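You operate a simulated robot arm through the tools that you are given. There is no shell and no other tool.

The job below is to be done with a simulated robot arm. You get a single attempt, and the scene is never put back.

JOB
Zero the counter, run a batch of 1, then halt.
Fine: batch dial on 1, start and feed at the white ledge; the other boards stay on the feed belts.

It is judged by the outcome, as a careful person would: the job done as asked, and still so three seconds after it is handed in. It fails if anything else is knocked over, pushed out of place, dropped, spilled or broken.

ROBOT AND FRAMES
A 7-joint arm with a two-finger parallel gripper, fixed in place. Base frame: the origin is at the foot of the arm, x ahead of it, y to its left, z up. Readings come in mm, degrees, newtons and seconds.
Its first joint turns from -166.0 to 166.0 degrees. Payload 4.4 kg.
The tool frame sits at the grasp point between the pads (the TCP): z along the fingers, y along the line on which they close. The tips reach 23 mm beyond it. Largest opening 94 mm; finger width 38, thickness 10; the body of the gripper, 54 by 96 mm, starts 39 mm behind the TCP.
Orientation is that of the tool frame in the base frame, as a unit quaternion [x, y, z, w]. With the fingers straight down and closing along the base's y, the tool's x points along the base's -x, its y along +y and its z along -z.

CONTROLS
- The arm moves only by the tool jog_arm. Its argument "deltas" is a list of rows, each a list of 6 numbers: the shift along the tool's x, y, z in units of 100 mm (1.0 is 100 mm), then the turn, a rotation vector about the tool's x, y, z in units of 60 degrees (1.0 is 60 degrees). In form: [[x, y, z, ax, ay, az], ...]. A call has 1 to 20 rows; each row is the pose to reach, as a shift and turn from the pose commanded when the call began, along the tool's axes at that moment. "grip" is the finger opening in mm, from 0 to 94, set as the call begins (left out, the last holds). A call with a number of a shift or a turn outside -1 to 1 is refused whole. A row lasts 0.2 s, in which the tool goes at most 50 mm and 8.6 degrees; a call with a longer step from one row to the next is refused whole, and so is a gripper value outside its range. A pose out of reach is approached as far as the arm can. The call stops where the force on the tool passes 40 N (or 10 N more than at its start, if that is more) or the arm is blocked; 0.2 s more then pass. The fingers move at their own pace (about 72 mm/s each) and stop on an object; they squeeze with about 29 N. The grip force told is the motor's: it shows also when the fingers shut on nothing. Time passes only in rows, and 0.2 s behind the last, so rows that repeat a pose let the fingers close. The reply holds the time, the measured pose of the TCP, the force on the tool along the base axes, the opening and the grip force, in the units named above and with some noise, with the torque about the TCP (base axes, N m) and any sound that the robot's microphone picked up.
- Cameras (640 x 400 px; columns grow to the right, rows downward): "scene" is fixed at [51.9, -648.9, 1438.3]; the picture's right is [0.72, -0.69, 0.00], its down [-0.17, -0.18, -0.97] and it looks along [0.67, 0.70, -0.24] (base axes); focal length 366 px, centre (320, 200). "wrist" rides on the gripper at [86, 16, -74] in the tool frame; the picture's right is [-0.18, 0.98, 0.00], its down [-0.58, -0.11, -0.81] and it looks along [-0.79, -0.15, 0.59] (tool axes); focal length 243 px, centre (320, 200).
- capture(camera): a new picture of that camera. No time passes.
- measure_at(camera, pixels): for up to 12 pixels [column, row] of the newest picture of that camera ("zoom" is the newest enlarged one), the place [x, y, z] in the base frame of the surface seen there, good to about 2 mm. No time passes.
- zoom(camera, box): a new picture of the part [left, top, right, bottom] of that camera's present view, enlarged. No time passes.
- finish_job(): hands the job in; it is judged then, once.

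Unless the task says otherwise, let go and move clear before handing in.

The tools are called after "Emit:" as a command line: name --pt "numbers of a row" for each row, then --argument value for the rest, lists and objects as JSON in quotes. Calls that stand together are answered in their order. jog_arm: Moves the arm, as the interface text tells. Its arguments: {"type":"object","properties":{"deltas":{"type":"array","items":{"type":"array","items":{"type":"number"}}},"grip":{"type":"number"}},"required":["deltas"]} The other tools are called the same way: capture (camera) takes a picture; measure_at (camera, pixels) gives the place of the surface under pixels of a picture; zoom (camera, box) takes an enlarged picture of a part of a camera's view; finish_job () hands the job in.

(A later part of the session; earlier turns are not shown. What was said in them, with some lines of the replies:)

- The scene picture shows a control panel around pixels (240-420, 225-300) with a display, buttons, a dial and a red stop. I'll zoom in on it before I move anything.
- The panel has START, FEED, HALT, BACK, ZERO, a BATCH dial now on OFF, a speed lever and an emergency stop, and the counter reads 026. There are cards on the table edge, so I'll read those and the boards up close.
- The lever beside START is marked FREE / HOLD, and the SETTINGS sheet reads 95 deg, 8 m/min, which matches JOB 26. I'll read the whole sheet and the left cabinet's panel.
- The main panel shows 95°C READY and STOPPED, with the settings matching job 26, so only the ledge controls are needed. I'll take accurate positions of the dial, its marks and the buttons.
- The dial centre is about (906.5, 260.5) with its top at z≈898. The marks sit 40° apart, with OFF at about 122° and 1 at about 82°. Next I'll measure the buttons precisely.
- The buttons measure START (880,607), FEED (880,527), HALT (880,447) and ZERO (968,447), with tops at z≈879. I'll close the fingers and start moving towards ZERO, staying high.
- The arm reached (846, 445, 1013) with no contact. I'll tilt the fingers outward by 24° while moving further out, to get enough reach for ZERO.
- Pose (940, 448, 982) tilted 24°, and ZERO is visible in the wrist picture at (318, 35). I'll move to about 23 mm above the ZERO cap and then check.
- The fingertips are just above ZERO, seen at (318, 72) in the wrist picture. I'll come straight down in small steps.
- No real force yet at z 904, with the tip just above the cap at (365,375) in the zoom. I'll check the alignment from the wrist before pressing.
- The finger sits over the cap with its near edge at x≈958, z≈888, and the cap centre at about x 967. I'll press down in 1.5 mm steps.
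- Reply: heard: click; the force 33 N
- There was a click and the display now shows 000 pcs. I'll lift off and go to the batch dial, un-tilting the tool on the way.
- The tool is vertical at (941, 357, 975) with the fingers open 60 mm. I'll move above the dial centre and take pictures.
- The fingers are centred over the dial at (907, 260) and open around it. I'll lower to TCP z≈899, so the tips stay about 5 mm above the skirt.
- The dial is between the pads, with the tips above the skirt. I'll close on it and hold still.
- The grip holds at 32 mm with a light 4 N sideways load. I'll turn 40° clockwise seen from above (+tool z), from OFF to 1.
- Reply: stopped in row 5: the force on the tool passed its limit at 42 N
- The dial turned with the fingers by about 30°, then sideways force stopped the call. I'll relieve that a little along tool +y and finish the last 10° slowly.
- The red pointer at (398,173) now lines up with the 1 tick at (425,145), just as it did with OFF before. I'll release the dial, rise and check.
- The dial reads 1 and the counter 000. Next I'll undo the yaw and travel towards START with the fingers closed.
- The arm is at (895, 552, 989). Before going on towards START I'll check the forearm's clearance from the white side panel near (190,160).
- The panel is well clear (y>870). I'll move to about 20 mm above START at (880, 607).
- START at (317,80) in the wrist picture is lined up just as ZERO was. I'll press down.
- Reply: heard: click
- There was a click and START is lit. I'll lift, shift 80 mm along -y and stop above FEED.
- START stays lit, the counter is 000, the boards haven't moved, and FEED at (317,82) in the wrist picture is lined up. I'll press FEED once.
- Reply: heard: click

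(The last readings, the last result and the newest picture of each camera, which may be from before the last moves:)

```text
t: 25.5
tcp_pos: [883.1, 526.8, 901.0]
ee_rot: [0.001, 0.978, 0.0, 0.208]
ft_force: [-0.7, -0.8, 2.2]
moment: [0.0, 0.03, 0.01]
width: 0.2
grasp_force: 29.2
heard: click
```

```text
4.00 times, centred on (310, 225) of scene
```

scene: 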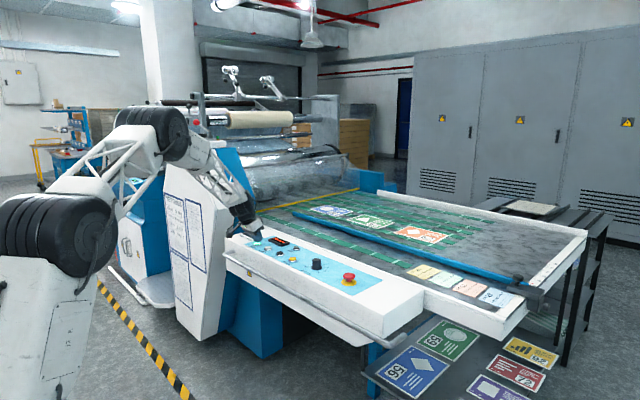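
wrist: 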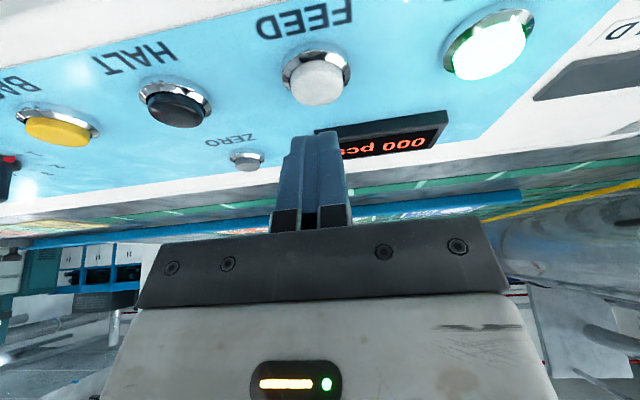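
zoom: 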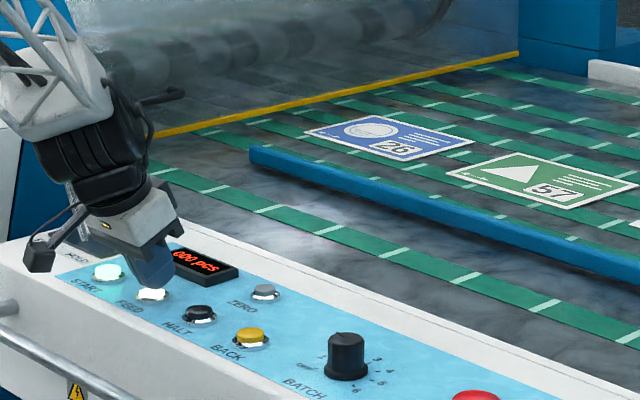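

There was a click, FEED is lit and the boards are moving. I'll lift and wait just above HALT, watching the count.

Emit:
jog_arm --pt "-0.05 0 -0.1 0 0 0" --pt "-0.1 0 -0.22 0 0 0" --pt "-0.1 -0.4 -0.22 0 0 0" --pt "-0.1 -0.8 -0.22 0 0 0"

Emit:
zoom --camera "scene" --box '[230, 175, 390, 275]'

Emit:
capture --camera "wrist"

```text
t: 26.5
tcp_pos: [883.0, 447.1, 925.8]
ee_rot: [0.001, 0.978, -0.001, 0.207]
ft_force: [-0.5, -0.5, -0.3]
moment: [0.03, 0.04, 0.03]
width: 0.0
grasp_force: 28.8
```

```text
4.00 times, centred on (310, 225) of scene
```

zoom: 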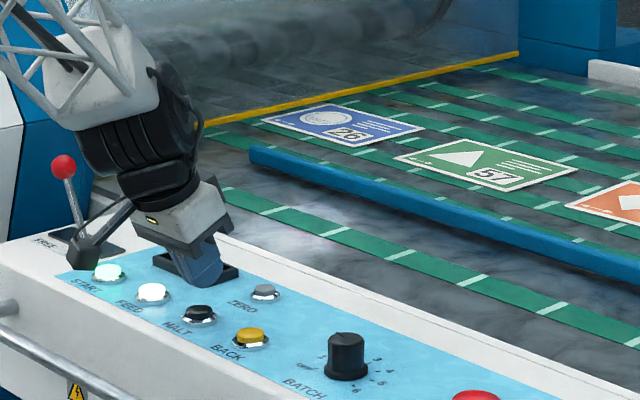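

```text
taken
```

wrist: 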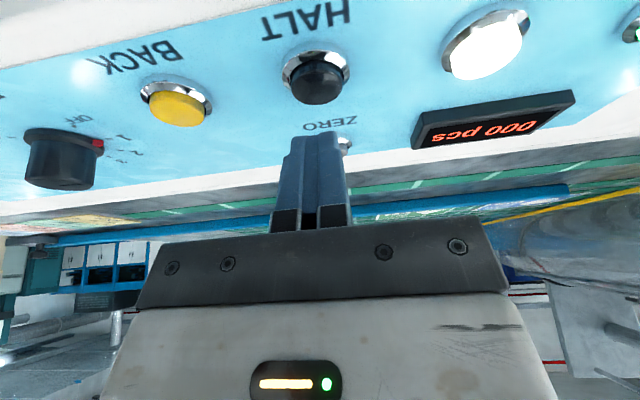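

Board 26 is approaching the yellow line, the counter is still 000, and the tip is over HALT. I'll wait in short steps.

Emit:
jog_arm --pt "0 0 0 0 0 0" --pt "0 0 0 0 0 0" --pt "0 0 0 0 0 0" --pt "0 0 0 0 0 0"

Emit:
zoom --camera "scene" --box '[230, 175, 390, 275]'

Emit:
capture --camera "wrist"

```text
t: 27.5
tcp_pos: [883.9, 446.2, 925.9]
ee_rot: [0.001, 0.978, 0.0, 0.208]
ft_force: [0.1, 0.4, -0.7]
moment: [0.01, -0.01, 0.01]
width: 0.0
grasp_force: 29.0
```

```text
4.00 times, centred on (310, 225) of scene
```

zoom: 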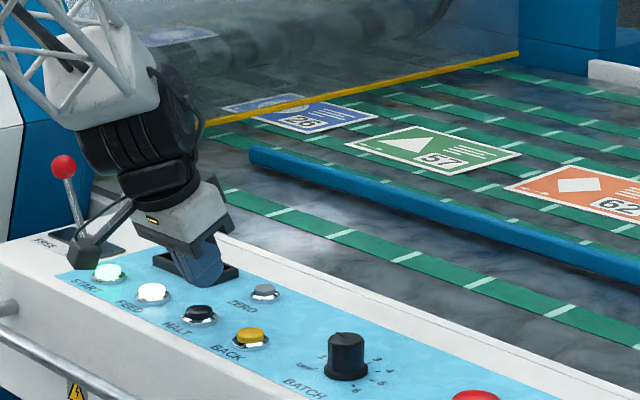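

```text
taken
```

wrist: 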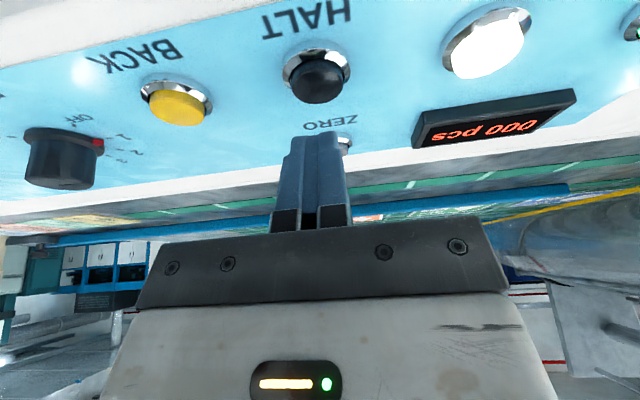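

Board 26 is passing the yellow line and the counter is still 000. I'll come down to about 5 mm above HALT while waiting.

Emit:
jog_arm --pt "0.03 0 0.06 0 0 0" --pt "0.06 0 0.12 0 0 0" --pt "0.069 0 0.14 0 0 0" --pt "0.069 0 0.14 0 0 0"

Emit:
zoom --camera "scene" --box '[230, 175, 390, 275]'

Emit:
capture --camera "wrist"

```text
t: 28.5
tcp_pos: [881.2, 448.0, 911.0]
ee_rot: [0.001, 0.978, 0.0, 0.208]
ft_force: [0.3, 0.2, 0.3]
moment: [0.0, -0.02, 0.0]
width: 0.0
grasp_force: 28.8
```

```text
4.00 times, centred on (310, 225) of scene
```

zoom: 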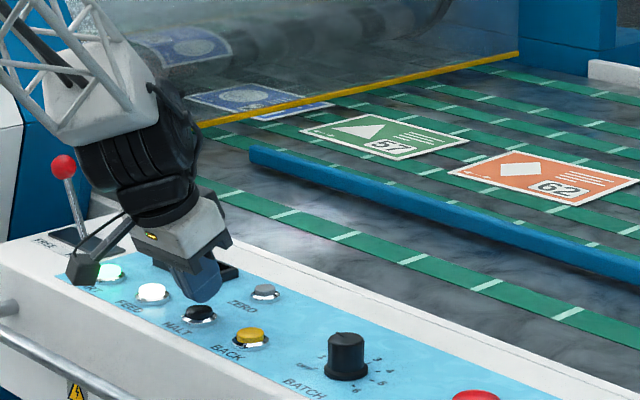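

```text
taken
```

wrist: 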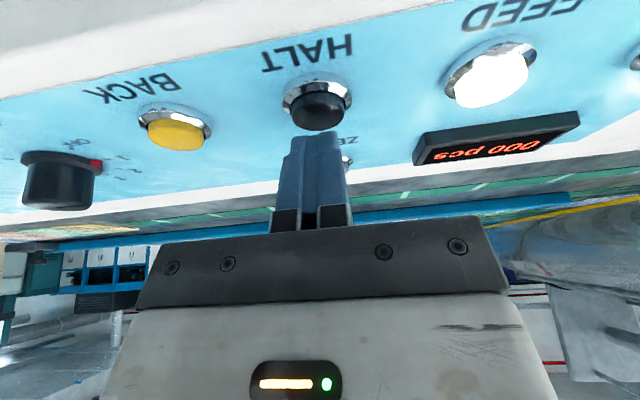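

Board 26 is going under the guard, the counter is still 000 and FEED is still lit. I'll wait another short step.

Emit:
jog_arm --pt "0 0 0 0 0 0" --pt "0 0 0 0 0 0" --pt "0 0 0 0 0 0"

Emit:
zoom --camera "scene" --box '[230, 175, 390, 275]'

Emit:
zoom --camera "wrist" --box '[260, 0, 640, 238]'

```text
t: 29.3
tcp_pos: [880.9, 448.8, 909.5]
ee_rot: [0.001, 0.978, -0.001, 0.208]
ft_force: [-0.1, -0.5, -0.3]
moment: [0.0, 0.01, 0.0]
width: 0.1
grasp_force: 28.8
```

```text
4.00 times, centred on (310, 225) of scene
```

zoom: 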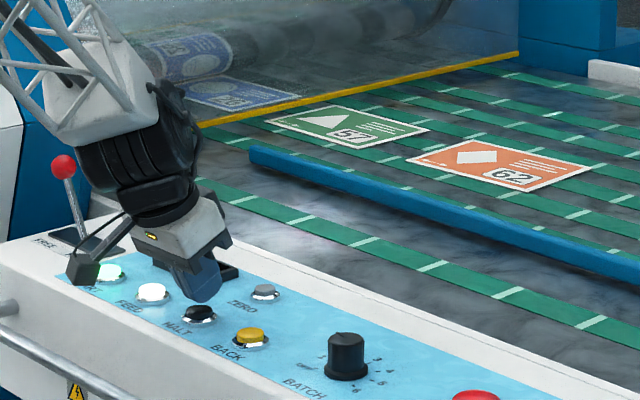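

```text
1.68 times, centred on (450, 119) of wrist
```

zoom: 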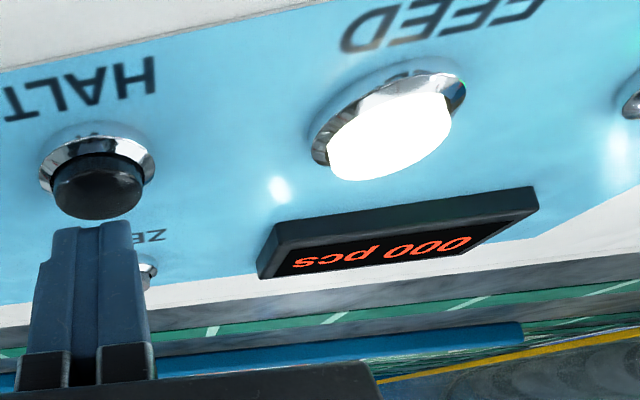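

It's still 000 and board 26 is about to enter the rollers. I'll keep waiting.

Emit:
jog_arm --pt "0 0 0 0 0 0" --pt "0 0 0 0 0 0" --pt "0 0 0 0 0 0"

Emit:
zoom --camera "scene" --box '[230, 175, 390, 275]'

Emit:
zoom --camera "wrist" --box '[260, 0, 640, 238]'

```text
t: 30.1
tcp_pos: [882.0, 448.4, 910.5]
ee_rot: [0.0, 0.978, 0.0, 0.209]
ft_force: [-0.4, 1.0, 0.1]
moment: [0.01, 0.01, 0.0]
width: 0.0
grasp_force: 29.5
```

```text
4.00 times, centred on (310, 225) of scene
```

zoom: 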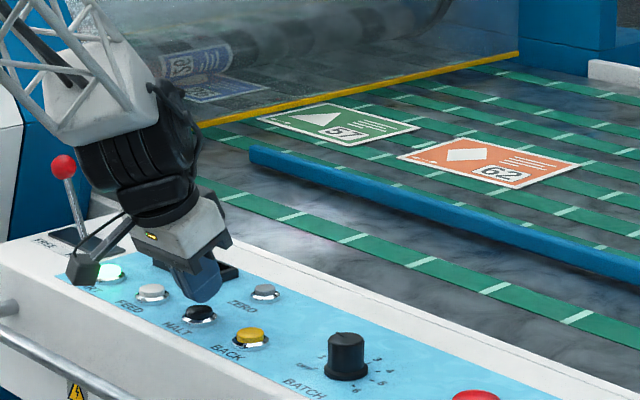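

```text
1.68 times, centred on (450, 119) of wrist
```

zoom: 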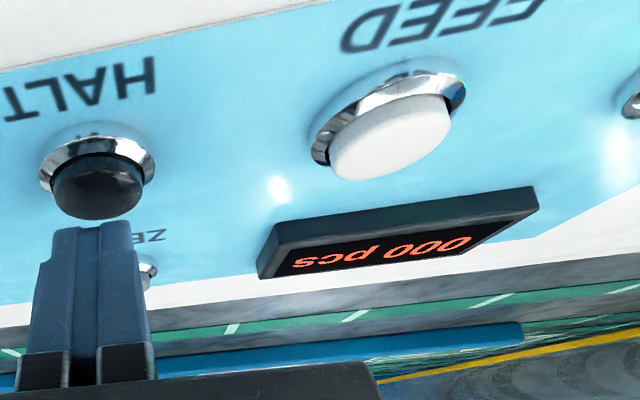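

FEED has gone dark and the belts have stopped with 57 and 62 still on them, while board 26 is pulled through the rollers and START stays lit. The count is still 000, so I'll wait for 001 before halting.

Emit:
jog_arm --pt "0 0 0 0 0 0" --pt "0 0 0 0 0 0" --pt "0 0 0 0 0 0" --pt "0 0 0 0 0 0"

Emit:
zoom --camera "scene" --box '[230, 175, 390, 275]'

Emit:
zoom --camera "wrist" --box '[260, 0, 640, 238]'

```text
t: 31.1
tcp_pos: [881.1, 448.0, 910.0]
ee_rot: [0.001, 0.978, -0.001, 0.208]
ft_force: [0.1, 0.1, 0.1]
moment: [-0.03, -0.03, 0.02]
width: 0.0
grasp_force: 28.8
```

```text
4.00 times, centred on (310, 225) of scene
```

zoom: 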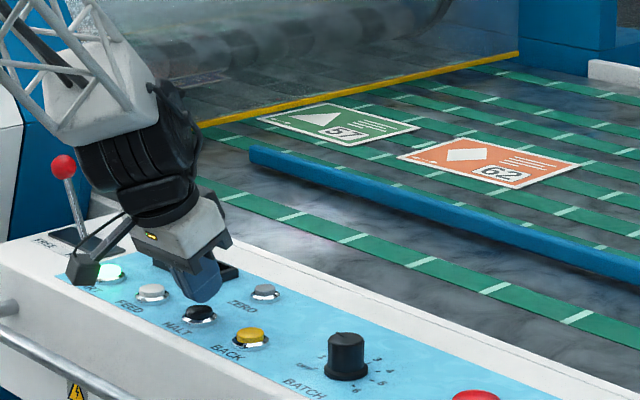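

```text
1.68 times, centred on (450, 119) of wrist
```

zoom: 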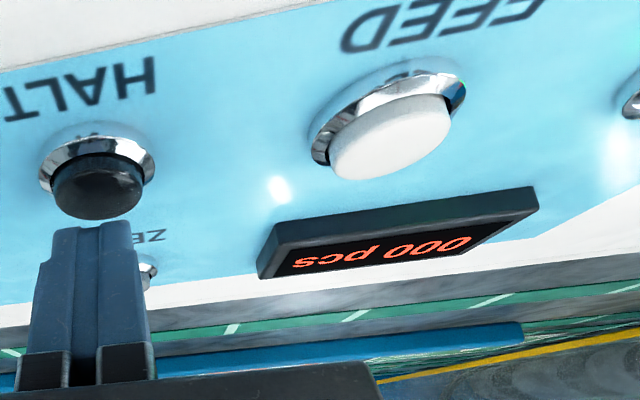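

Board 26 has nearly gone through the rollers, the belts are holding 57 and 62, and the counter is still 000. I'll wait more.

Emit:
jog_arm --pt "0 0 0 0 0 0" --pt "0 0 0 0 0 0" --pt "0 0 0 0 0 0" --pt "0 0 0 0 0 0" --pt "0 0 0 0 0 0" --pt "0 0 0 0 0 0" --pt "0 0 0 0 0 0"

Emit:
zoom --camera "wrist" --box '[260, 0, 640, 238]'

Emit:
capture --camera "scene"

```text
t: 32.7
tcp_pos: [882.2, 448.0, 910.9]
ee_rot: [0.001, 0.978, 0.0, 0.207]
ft_force: [0.1, -0.6, -0.2]
moment: [0.03, -0.01, 0.02]
width: 0.0
grasp_force: 29.0
```

```text
1.68 times, centred on (450, 119) of wrist
```

zoom: 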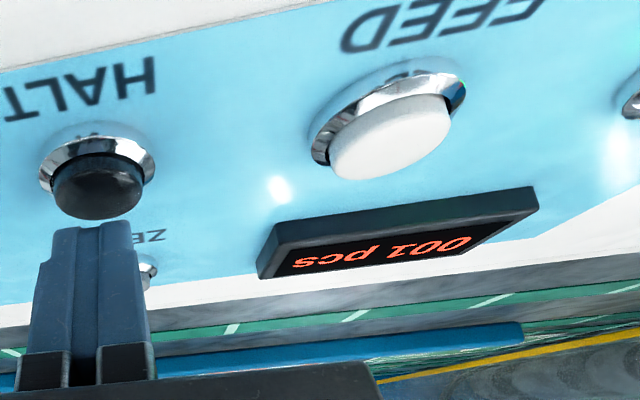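

```text
taken
```

scene: 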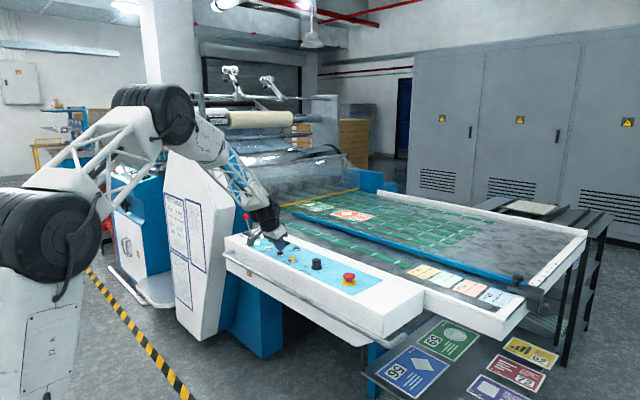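

The counter now reads 001 pcs and boards 57 and 62 are still on the belts. I'll press HALT.

Emit:
jog_arm --pt "0.02 0 0.045 0 0 0" --pt "0.03 0 0.066 0 0 0" --pt "0.037 0 0.083 0 0 0" --pt "0.045 0 0.1 0 0 0"

Emit:
zoom --camera "scene" --box '[230, 175, 390, 275]'

```text
t: 33.7
tcp_pos: [882.7, 448.1, 899.0]
ee_rot: [0.001, 0.978, 0.0, 0.209]
ft_force: [-6.8, -0.7, 13.8]
moment: [-0.02, 0.31, -0.04]
width: 0.0
grasp_force: 29.0
heard: click
```

```text
4.00 times, centred on (310, 225) of scene
```

zoom: 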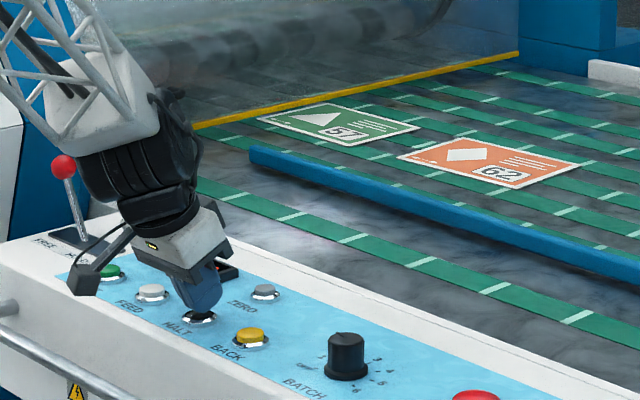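

There was a click and the START light is out, so the machine has halted. I'll lift straight up, well clear of the console, and check the final state.

Emit:
jog_arm --pt "-0.08 0 -0.18 0 0 0" --pt "-0.2 0 -0.46 0 0 0" --pt "-0.34 0 -0.8 0 0 0" --pt "-0.34 0 -0.8 0 0 0"

Emit:
jog_arm --pt "0.1 0 -0.3 0 0.1 0" --pt "0.3 0 -0.5 0 0.2 0" --pt "0.5 0 -0.7 0 0.3 0" --pt "0.7 0 -0.9 0 0.4 0" --pt "0.7 0 -0.9 0 0.4 0"

Emit:
capture --camera "scene"

Emit:
zoom --camera "scene" --box '[230, 175, 390, 275]'

Emit:
capture --camera "wrist"

Emit:
zoom --camera "scene" --box '[90, 150, 190, 212]'

```text
t: 34.7
tcp_pos: [879.2, 447.8, 984.9]
ee_rot: [0.001, 0.978, 0.0, 0.207]
ft_force: [0.3, -0.1, 0.5]
moment: [-0.01, -0.02, -0.01]
width: 0.0
grasp_force: 29.0
```

```text
t: 35.9
tcp_pos: [778.6, 448.8, 1039.1]
ee_rot: [0.002, 1.0, 0.0, -0.001]
ft_force: [0.8, 0.0, 0.1]
moment: [0.03, 0.0, 0.0]
width: 0.0
grasp_force: 28.7
```

```text
taken
```

scene: 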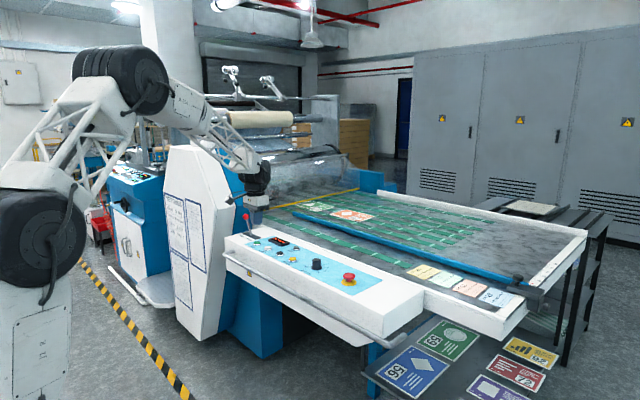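

```text
4.00 times, centred on (310, 225) of scene
```

zoom: 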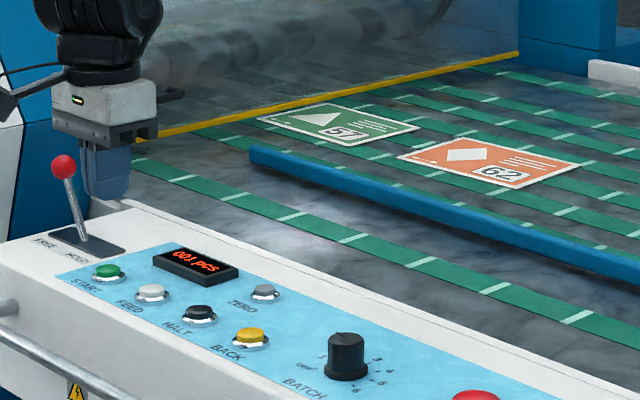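

```text
taken
```

wrist: 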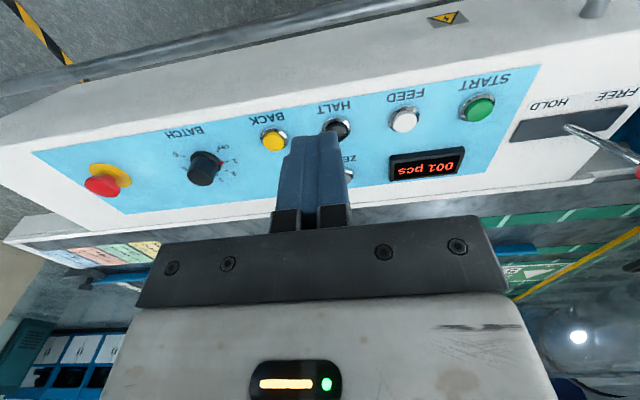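

```text
6.40 times, centred on (140, 181) of scene
```

zoom: 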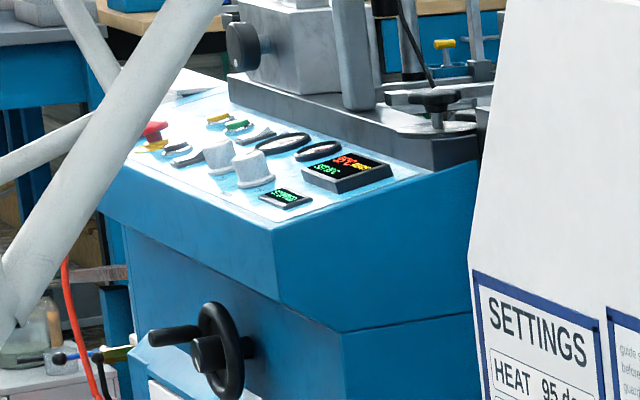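

The counter shows 001 pcs, START and FEED are dark, and the dial is on 1. Boards 57 and 62 lie on the belts, nothing else has shifted and the arm is clear, so I'm handing in.

Emit:
finish_job

```text
The job is handed in.
```

The batch of 1 is done: I zeroed the counter, one board ran through, and the machine is halted.

- **Counter:** it went from 026 to 000 when I pressed ZERO, and to 001 after the run.
- **Batch:** with the dial on 1, I pressed START and then FEED on the white ledge. Board 26 went through the rollers, and the feed stopped by itself.
- **Halt:** I pressed HALT once the counter showed 001, and the START light went out. I couldn't see the outfeed side, so I didn't check where board 26 ended up.
- **Other boards:** 57 and 62 are still on the feed belts. They moved forward with the belts while board 26 was being fed.

The dial is still on 1, the arm is clear of the console, and nothing else looked out of place in the last pictures.
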